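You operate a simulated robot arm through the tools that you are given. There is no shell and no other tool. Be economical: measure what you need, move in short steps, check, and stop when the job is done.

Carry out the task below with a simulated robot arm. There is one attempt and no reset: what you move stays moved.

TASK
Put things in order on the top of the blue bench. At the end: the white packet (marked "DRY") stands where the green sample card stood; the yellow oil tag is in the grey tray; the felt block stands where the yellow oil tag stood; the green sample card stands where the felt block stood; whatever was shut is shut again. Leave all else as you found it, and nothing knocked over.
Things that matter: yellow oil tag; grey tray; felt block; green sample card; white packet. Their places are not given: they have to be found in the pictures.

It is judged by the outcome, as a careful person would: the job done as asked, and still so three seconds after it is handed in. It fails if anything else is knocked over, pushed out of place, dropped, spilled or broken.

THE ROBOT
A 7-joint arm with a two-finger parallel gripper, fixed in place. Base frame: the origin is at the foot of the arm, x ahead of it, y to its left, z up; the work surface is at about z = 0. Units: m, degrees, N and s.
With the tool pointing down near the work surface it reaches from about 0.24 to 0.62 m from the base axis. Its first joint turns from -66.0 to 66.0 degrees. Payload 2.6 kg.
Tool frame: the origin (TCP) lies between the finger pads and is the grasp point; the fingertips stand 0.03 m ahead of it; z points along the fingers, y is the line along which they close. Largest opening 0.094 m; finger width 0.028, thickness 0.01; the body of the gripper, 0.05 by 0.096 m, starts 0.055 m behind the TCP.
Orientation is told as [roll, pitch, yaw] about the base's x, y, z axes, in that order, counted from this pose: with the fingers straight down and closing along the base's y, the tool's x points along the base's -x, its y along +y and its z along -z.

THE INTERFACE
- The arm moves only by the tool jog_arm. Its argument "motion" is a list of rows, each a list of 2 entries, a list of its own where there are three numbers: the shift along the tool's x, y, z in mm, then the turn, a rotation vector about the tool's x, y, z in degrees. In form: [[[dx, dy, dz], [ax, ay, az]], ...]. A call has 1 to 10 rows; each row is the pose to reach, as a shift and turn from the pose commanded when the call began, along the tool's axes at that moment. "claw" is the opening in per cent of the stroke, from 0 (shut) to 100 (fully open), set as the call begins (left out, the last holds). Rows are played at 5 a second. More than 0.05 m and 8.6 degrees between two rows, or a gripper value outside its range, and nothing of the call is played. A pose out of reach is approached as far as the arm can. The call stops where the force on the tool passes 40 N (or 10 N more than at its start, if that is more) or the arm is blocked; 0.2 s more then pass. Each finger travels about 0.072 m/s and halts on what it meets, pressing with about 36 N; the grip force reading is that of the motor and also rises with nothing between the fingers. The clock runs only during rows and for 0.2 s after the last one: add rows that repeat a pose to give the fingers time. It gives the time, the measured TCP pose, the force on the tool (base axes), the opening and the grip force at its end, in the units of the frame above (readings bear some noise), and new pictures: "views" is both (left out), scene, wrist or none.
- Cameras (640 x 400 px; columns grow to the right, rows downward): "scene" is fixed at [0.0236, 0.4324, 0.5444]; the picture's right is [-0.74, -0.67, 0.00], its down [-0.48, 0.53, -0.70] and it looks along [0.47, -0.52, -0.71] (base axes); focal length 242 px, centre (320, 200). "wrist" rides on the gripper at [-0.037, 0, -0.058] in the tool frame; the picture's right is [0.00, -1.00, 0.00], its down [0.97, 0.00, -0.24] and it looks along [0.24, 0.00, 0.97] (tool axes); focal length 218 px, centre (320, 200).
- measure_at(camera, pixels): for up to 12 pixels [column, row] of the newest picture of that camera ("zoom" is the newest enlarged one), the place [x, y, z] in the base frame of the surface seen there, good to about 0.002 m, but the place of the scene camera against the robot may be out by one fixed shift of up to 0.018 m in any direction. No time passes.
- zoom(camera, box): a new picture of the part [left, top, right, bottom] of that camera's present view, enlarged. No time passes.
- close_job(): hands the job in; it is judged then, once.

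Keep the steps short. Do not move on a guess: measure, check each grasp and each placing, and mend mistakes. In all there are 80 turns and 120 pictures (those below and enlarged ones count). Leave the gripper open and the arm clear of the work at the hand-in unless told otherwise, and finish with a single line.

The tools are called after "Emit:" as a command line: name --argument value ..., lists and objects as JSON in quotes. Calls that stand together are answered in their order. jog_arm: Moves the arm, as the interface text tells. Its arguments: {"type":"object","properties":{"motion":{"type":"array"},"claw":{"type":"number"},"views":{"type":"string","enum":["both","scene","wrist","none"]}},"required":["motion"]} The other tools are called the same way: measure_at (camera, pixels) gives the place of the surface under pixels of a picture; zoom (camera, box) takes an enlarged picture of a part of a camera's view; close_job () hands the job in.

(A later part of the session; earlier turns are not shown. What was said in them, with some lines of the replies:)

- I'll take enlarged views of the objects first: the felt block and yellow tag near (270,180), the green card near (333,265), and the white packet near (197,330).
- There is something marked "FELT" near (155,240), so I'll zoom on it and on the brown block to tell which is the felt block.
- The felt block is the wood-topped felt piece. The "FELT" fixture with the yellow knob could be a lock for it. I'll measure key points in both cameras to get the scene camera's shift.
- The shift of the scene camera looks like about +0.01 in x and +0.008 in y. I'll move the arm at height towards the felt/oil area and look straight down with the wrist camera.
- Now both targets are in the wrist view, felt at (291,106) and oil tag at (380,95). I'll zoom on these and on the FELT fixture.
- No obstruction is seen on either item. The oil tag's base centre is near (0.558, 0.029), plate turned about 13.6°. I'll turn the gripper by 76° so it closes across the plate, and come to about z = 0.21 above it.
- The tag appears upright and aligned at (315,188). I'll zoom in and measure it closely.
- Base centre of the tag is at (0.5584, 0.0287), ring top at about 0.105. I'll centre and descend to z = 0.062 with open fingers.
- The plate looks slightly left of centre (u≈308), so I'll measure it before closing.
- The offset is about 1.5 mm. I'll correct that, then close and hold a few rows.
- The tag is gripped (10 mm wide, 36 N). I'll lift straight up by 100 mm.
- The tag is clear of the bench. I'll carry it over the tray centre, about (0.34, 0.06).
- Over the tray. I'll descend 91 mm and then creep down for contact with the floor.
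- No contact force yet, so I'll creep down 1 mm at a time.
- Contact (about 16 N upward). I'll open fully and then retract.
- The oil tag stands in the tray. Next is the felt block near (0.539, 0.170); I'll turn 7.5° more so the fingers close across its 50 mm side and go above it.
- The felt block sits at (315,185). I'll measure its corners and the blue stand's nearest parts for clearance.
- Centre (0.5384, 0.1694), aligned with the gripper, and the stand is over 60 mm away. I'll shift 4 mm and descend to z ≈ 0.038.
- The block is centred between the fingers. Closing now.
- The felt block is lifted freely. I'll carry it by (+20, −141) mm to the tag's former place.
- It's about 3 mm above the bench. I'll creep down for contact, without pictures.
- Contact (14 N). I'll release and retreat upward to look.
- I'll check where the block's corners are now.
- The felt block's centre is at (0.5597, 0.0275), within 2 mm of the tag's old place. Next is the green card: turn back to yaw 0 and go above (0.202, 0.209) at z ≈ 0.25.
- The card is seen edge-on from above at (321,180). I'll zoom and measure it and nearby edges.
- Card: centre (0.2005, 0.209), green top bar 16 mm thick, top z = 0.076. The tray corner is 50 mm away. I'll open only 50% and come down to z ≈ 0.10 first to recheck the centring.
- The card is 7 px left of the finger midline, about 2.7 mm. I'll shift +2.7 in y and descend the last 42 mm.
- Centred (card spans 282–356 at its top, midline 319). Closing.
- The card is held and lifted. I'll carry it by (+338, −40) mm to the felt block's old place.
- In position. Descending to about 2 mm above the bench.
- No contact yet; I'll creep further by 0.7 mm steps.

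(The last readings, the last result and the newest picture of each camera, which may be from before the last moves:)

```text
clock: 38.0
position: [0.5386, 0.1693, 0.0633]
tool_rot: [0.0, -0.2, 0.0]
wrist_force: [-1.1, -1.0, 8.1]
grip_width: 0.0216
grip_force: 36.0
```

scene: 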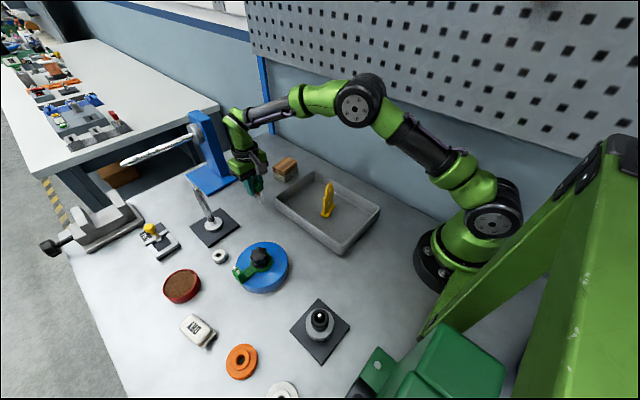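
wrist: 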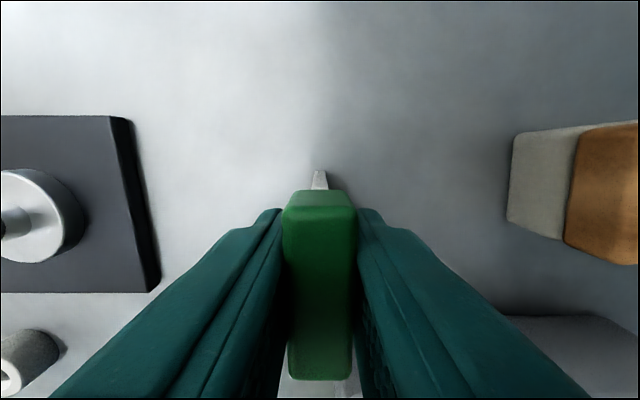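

Contact (8 N). Releasing, then lifting slowly.

Emit:
jog_arm --motion '[[[0, 0, -0.5], [0, 0, 0]], [[0, 0, -0.5], [0, 0, 0]], [[0, 0, -0.5], [0, 0, 0]], [[0, 0, -0.5], [0, 0, 0]]]' --claw 60 --views "none"

Emit:
jog_arm --motion '[[[0, 0, -20], [0, 0, 0]], [[0, 0, -50], [0, 0, 0]], [[0, 0, -90], [0, 0, 0]], [[0, 0, -130], [0, 0, 0]], [[0, 0, -130], [0, 0, 0]]]'

```text
clock: 39.0
position: [0.5396, 0.1707, 0.0626]
tool_rot: [0.0, 0.0, 0.0]
wrist_force: [-0.1, -0.8, -0.3]
grip_width: 0.0561
grip_force: 0.1
```

```text
clock: 40.2
position: [0.5392, 0.1702, 0.1938]
tool_rot: [-0.1, -0.1, 0.0]
wrist_force: [-0.5, 0.6, 0.3]
grip_width: 0.0563
grip_force: 0.1
```

scene: 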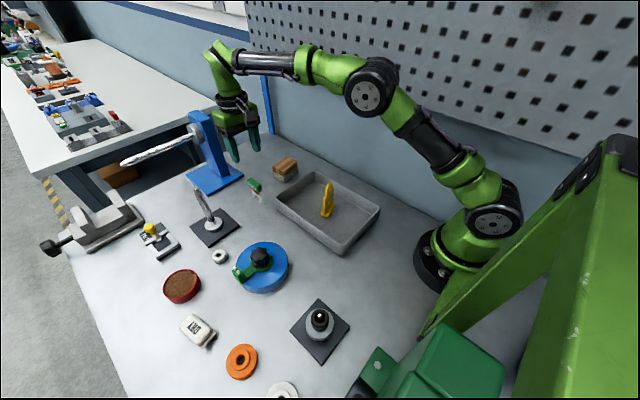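
wrist: 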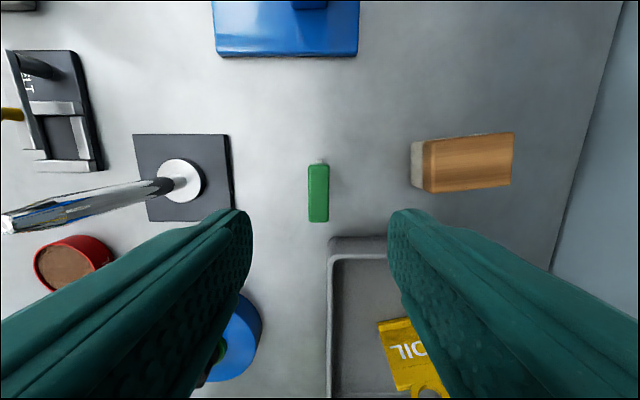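

The card stands at (318,193) in the view. I'll measure it, then head up and over to the white packet at z ≈ 0.27, clear of the pen (top ~0.16).

Emit:
measure_at --camera "wrist" --pixels '[[310, 167], [327, 166], [310, 219], [327, 220], [318, 193]]'

Emit:
jog_arm --motion '[[[0, 0, -40], [0, 0, 0]], [[20, 12, -75], [0, 0, 0]], [[50, 48, -75], [0, 0, 0]], [[78, 88, -75], [0, 0, 0]], [[106, 128, -75], [0, 0, 0]], [[134, 168, -75], [0, 0, 0]], [[162, 208, -75], [0, 0, 0]], [[190, 248, -75], [0, 0, 0]], [[216, 285, -75], [0, 0, 0]], [[216, 285, -75], [0, 0, 0]]]'

```text
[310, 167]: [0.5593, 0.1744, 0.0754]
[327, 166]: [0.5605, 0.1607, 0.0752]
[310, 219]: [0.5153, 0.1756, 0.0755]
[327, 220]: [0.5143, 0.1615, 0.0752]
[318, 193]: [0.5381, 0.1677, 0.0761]
```

```text
clock: 42.4
position: [0.3211, 0.4553, 0.2676]
tool_rot: [0.0, -0.1, 0.0]
wrist_force: [0.2, -0.4, 0.2]
grip_width: 0.0565
grip_force: 0.1
```

scene: 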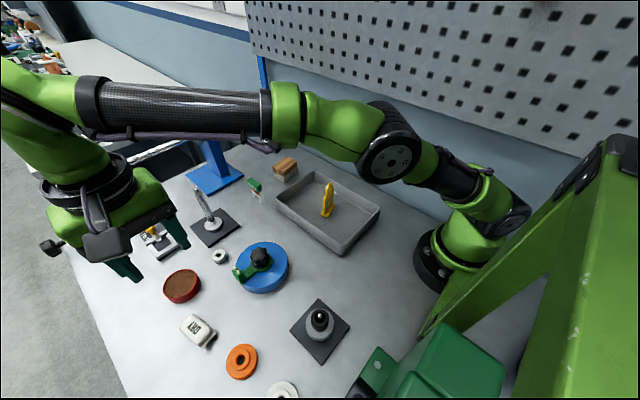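
wrist: 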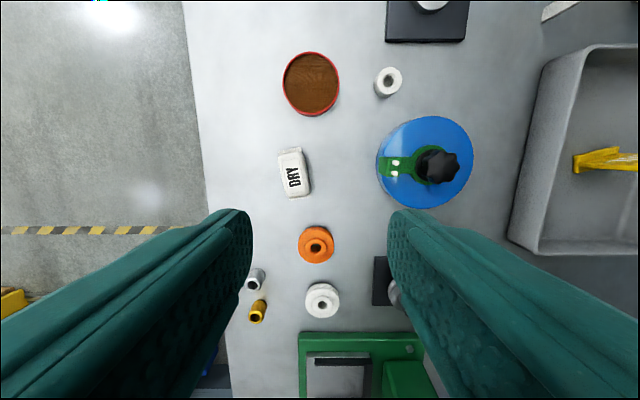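

Card centre is (0.537, 0.168), good. The packet is at (294,173); I'll zoom and measure it.

Emit:
zoom --camera "wrist" --box '[255, 135, 335, 215]'

Emit:
measure_at --camera "wrist" --pixels '[[281, 153], [302, 150], [287, 195], [308, 193], [294, 173], [312, 115], [330, 105], [315, 228], [300, 238], [335, 240], [376, 165], [302, 148]]'

```text
5.00 times, centred on (295, 175) of wrist
```

zoom: 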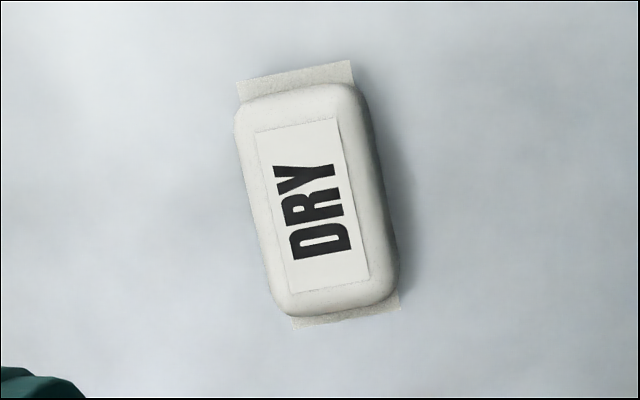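

```text
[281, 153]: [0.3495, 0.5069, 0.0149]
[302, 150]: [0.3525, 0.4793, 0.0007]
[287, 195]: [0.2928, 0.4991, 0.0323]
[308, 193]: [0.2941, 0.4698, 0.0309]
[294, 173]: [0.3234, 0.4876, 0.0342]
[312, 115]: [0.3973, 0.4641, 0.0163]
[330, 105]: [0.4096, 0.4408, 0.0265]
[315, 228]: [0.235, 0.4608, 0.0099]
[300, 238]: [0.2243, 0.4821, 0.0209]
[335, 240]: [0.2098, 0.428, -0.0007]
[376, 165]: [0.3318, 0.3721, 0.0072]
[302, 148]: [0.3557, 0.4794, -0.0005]
```

The packet's centre is about (0.319, 0.490), long axis turned about 10.6°, top z 0.034. I'll turn to match, open to 70% and come down to z ≈ 0.12 to recheck.

Emit:
jog_arm --motion '[[[1, 17, 0], [0, 0, -5.3]], [[2, 34, 20], [0, 0, -10.6]], [[2, 34, 60], [0, 0, -10.6]], [[2, 34, 105], [0, 0, -10.6]], [[2, 34, 148], [0, 0, -10.6]], [[2, 34, 148], [0, 0, -10.6]]]' --claw 70

```text
clock: 43.8
position: [0.3183, 0.4911, 0.1205]
tool_rot: [0.0, 0.0, 10.5]
wrist_force: [-0.5, -0.8, -0.3]
grip_width: 0.0658
grip_force: 0.1
out of reach, approached as far as the arm can: row 1, 2
```

scene: 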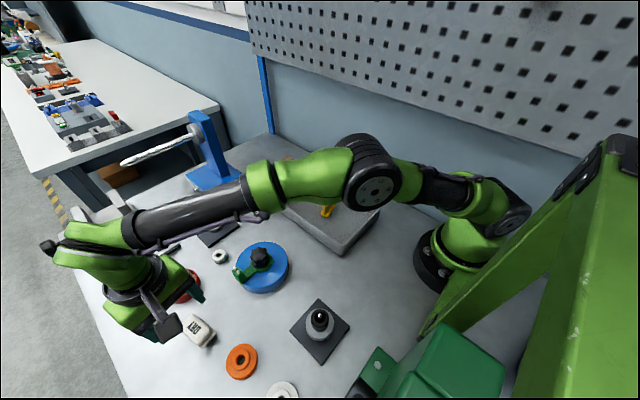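
wrist: 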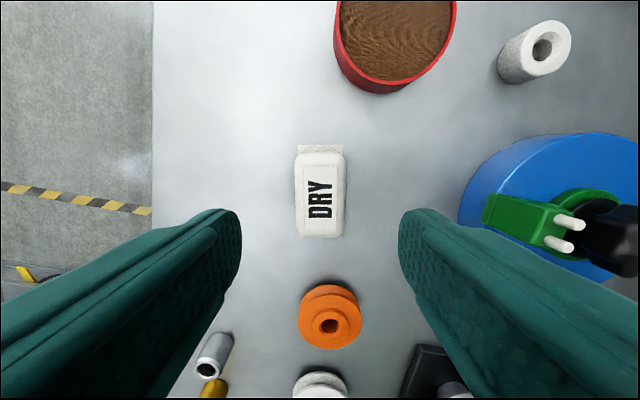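

Alignment is good (packet 295–346). I'll measure its ends to centre along the finger width.

Emit:
measure_at --camera "wrist" --pixels '[[320, 160], [320, 232], [298, 195], [343, 195], [320, 195], [320, 148], [330, 286], [390, 93], [370, 85]]'

```text
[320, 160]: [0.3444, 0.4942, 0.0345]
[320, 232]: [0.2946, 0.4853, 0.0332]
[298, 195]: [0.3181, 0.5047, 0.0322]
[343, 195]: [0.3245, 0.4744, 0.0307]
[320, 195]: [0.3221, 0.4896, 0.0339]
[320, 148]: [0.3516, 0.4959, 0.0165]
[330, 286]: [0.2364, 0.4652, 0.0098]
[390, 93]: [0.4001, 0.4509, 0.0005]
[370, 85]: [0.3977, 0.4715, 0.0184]
```

The centre is (0.3195, 0.490), matching the tool. Descending to z ≈ 0.036.

Emit:
jog_arm --motion '[[[-1, 0, 40], [0, 0, 0]], [[-1, 0, 70], [0, 0, 0]], [[-1, 0, 84], [0, 0, 0]], [[-1, 0, 84], [0, 0, 0]]]' --views "wrist"

```text
clock: 44.8
position: [0.3204, 0.4919, 0.0349]
tool_rot: [0.0, 0.1, 10.6]
wrist_force: [0.3, -0.1, -0.3]
grip_width: 0.0657
grip_force: 0.1
```

wrist: 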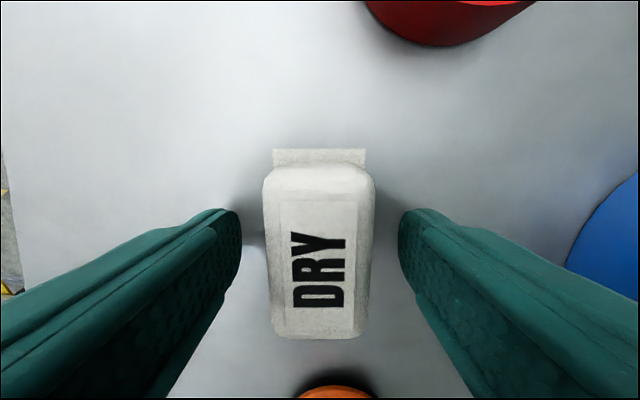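

Centred between the fingers. Closing and lifting a little to check the hold.

Emit:
jog_arm --motion '[[[0, 0, 0], [0, 0, 0]], [[0, 0, 0], [0, 0, 0]], [[0, 0, 0], [0, 0, 0]], [[0, 0, 0], [0, 0, 0]], [[0, 0, 0], [0, 0, 0]]]' --claw 0 --views "wrist"

Emit:
jog_arm --motion '[[[0, 0, -4], [0, 0, 0]], [[0, 0, -15], [0, 0, 0]], [[0, 0, -45], [0, 0, 0]], [[0, 0, -80], [0, 0, 0]], [[0, 0, -80], [0, 0, 0]]]'

```text
clock: 46.0
position: [0.3203, 0.4913, 0.0367]
tool_rot: [0.0, 0.1, 10.5]
wrist_force: [-0.5, -0.6, -0.6]
grip_width: 0.0392
grip_force: 35.5
```

wrist: 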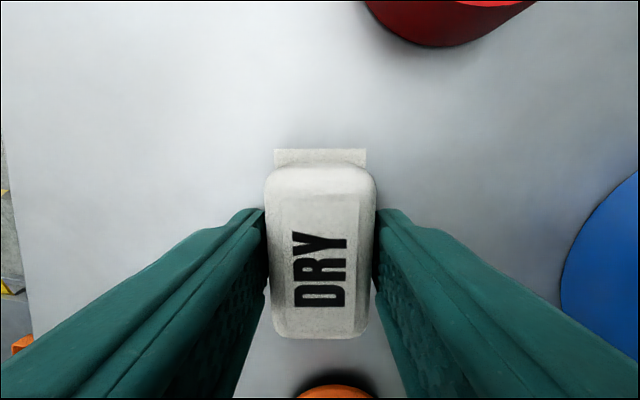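

```text
clock: 47.2
position: [0.3222, 0.4887, 0.1167]
tool_rot: [-0.1, 0.0, 10.7]
wrist_force: [-0.2, -0.4, -1.2]
grip_width: 0.0392
grip_force: 35.7
```

scene: 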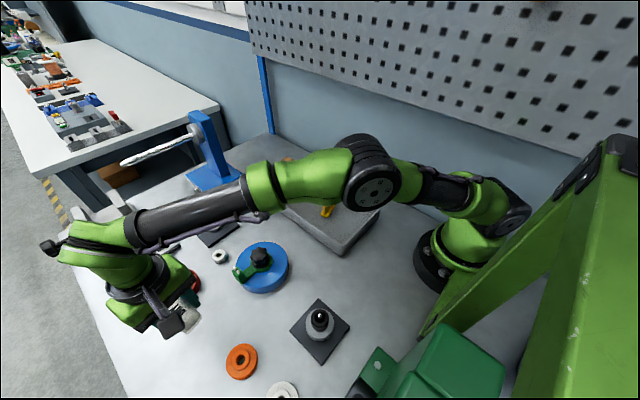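
wrist: 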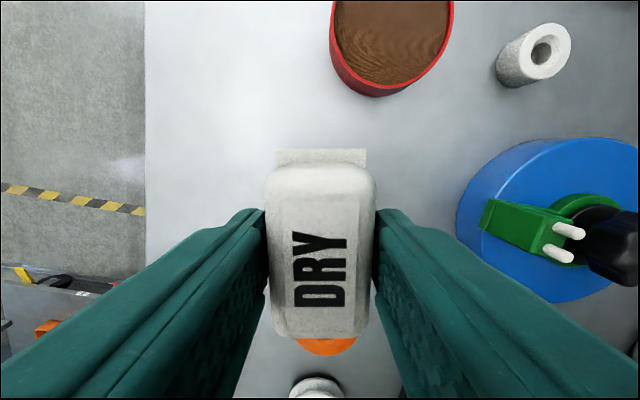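

The packet is held (39 mm). I'll carry it by (−119, −281) mm to the card's old spot, rising to z ≈ 0.20 and turning to yaw 0, well above the disc and post.

Emit:
jog_arm --motion '[[[18, -27, -25], [0, 0, 0]], [[38, -57, -50], [0, 0, 2]], [[58, -88, -75], [0, 0, 4]], [[79, -119, -85], [0, 0, 6]], [[100, -151, -85], [0, 0, 8]], [[123, -185, -85], [0, 0, 10.6]], [[146, -220, -85], [0, 0, 10.6]], [[168.7, -254.3, -85], [0, 0, 10.6]], [[168.7, -254.3, -85], [0, 0, 10.6]]]'

```text
clock: 49.2
position: [0.2004, 0.2092, 0.2]
tool_rot: [-0.1, 0.0, 0.0]
wrist_force: [0.2, -0.3, -0.9]
grip_width: 0.0396
grip_force: 36.6
```

scene: 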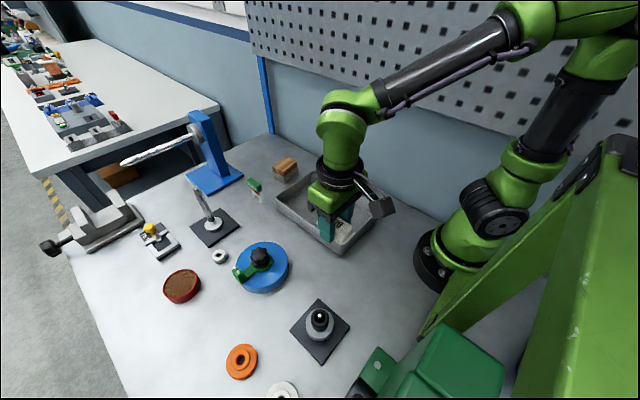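
wrist: 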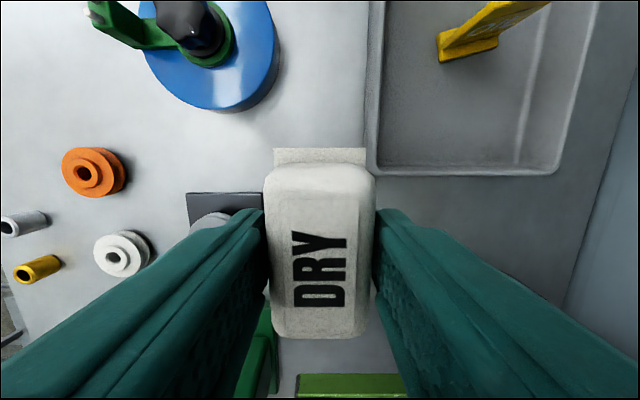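

Over the target. Descending to about 3 mm above, then checking.

Emit:
jog_arm --motion '[[[0, 0, 45], [0, 0, 0]], [[0, 0, 90], [0, 0, 0]], [[0, 0, 130], [0, 0, 0]], [[0, 0, 154], [0, 0, 0]], [[0, 0, 161], [0, 0, 0]], [[0, 0, 161], [0, 0, 0]]]' --views "wrist"

Emit:
jog_arm --motion '[[[0, 0, 1], [0, 0, 0]], [[0, 0, 2], [0, 0, 0]], [[0, 0, 3], [0, 0, 0]], [[0, 0, 3], [0, 0, 0]]]' --views "none"

```text
clock: 50.6
position: [0.2016, 0.2101, 0.0393]
tool_rot: [0.0, 0.1, 0.0]
wrist_force: [0.0, 0.1, -0.6]
grip_width: 0.0396
grip_force: 36.0
```

wrist: 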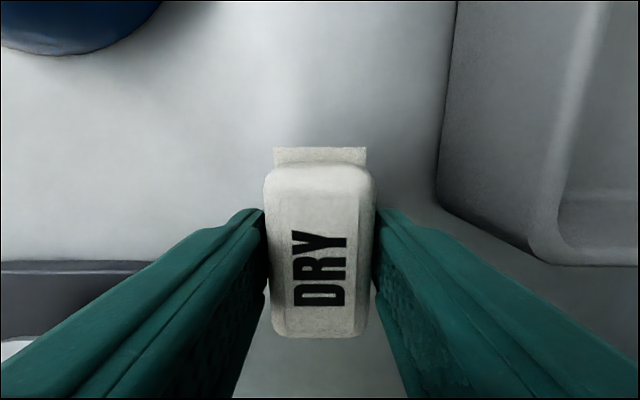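

```text
clock: 51.6
position: [0.2024, 0.2092, 0.0382]
tool_rot: [0.0, 0.0, 0.0]
wrist_force: [-0.4, -0.4, -0.1]
grip_width: 0.0397
grip_force: 35.6
```

Emit:
jog_arm --motion '[[[0, 0, 0.7], [0, 0, 0]], [[0, 0, 1.4], [0, 0, 0]], [[0, 0, 1.4], [0, 0, 0]]]' --views "none"

```text
clock: 52.4
position: [0.2033, 0.2091, 0.0353]
tool_rot: [0.0, 0.0, 0.0]
wrist_force: [-3.1, -2.3, 14.3]
grip_width: 0.0394
grip_force: 36.1
```

Contact (14 N). I'll open to 65% only (the tray and post are near), then rise.

Emit:
jog_arm --motion '[[[0, 0, -1], [0, 0, 0]], [[0, 0, -1], [0, 0, 0]], [[0, 0, -1], [0, 0, 0]], [[0, 0, -1], [0, 0, 0]]]' --claw 65 --views "none"

Emit:
jog_arm --motion '[[[0, 0, -20], [0, 0, 0]], [[0, 0, -60], [0, 0, 0]], [[0, 0, -105], [0, 0, 0]], [[0, 0, -150], [0, 0, 0]], [[0, 0, -195], [0, 0, 0]], [[0, 0, -195], [0, 0, 0]]]'

```text
clock: 53.4
position: [0.203, 0.209, 0.0368]
tool_rot: [0.0, 0.0, 0.1]
wrist_force: [0.0, -0.7, -0.3]
grip_width: 0.061
grip_force: 0.1
```

```text
clock: 54.8
position: [0.2016, 0.2112, 0.2327]
tool_rot: [0.0, 0.1, 0.0]
wrist_force: [-0.2, 0.2, -0.3]
grip_width: 0.061
grip_force: 0.0
```

scene: 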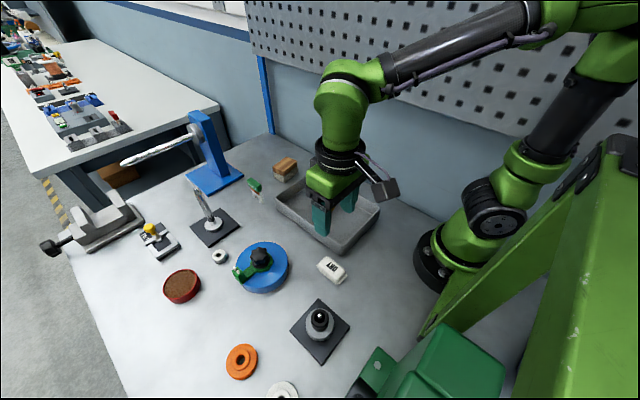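
wrist: 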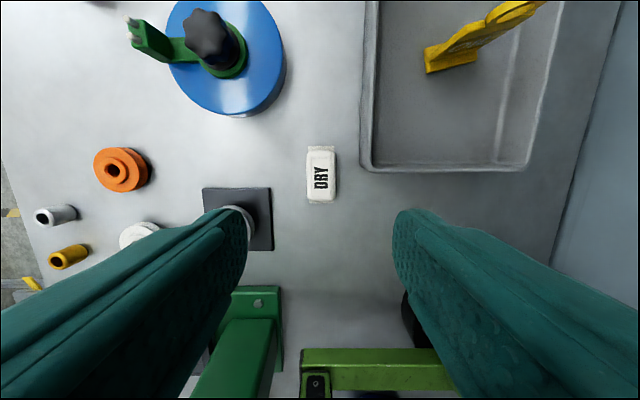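

The packet rests at (321,177). I'll measure it, then open fully and go back near the starting pose.

Emit:
measure_at --camera "wrist" --pixels '[[321, 153], [321, 198], [309, 177], [333, 177], [321, 177]]'

Emit:
jog_arm --motion '[[[-20, 13, -40], [0, 0, 0]], [[-40, 26, -80], [0, 0, 0]], [[-60, 40, -120], [0, 0, 0]], [[-60, 40, -120], [0, 0, 0]]]' --claw 100

```text
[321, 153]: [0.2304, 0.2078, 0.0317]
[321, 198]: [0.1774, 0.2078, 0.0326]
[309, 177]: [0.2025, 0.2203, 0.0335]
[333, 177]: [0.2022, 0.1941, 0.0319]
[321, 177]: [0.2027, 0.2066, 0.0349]
```

```text
clock: 55.8
position: [0.2635, 0.2494, 0.3516]
tool_rot: [0.0, -0.1, 0.0]
wrist_force: [-0.7, 0.5, -1.5]
grip_width: 0.094
grip_force: 0.0
```

scene: 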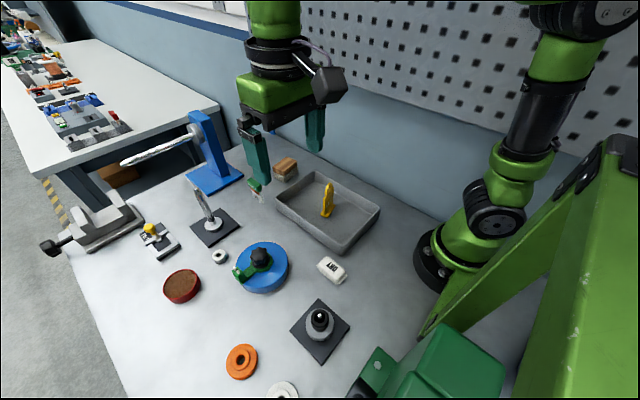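
wrist: 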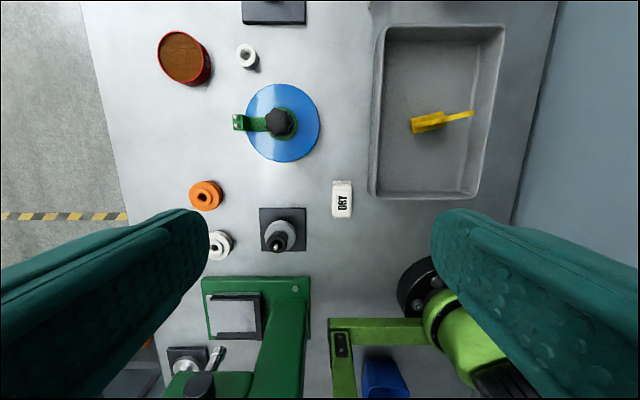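

Packet centre is (0.203, 0.207), within 3 mm of the card's old place. The card, felt block and tag all stand, nothing else has moved, and I opened nothing that was shut. The gripper is open and the arm is clear, so I'm handing in.

Emit:
close_job

```text
The job is handed in.
```

The job is handed in: the oil tag stands in the grey tray, and the felt block, green card and white packet each stand within about 3 mm of their target places, with nothing else moved.
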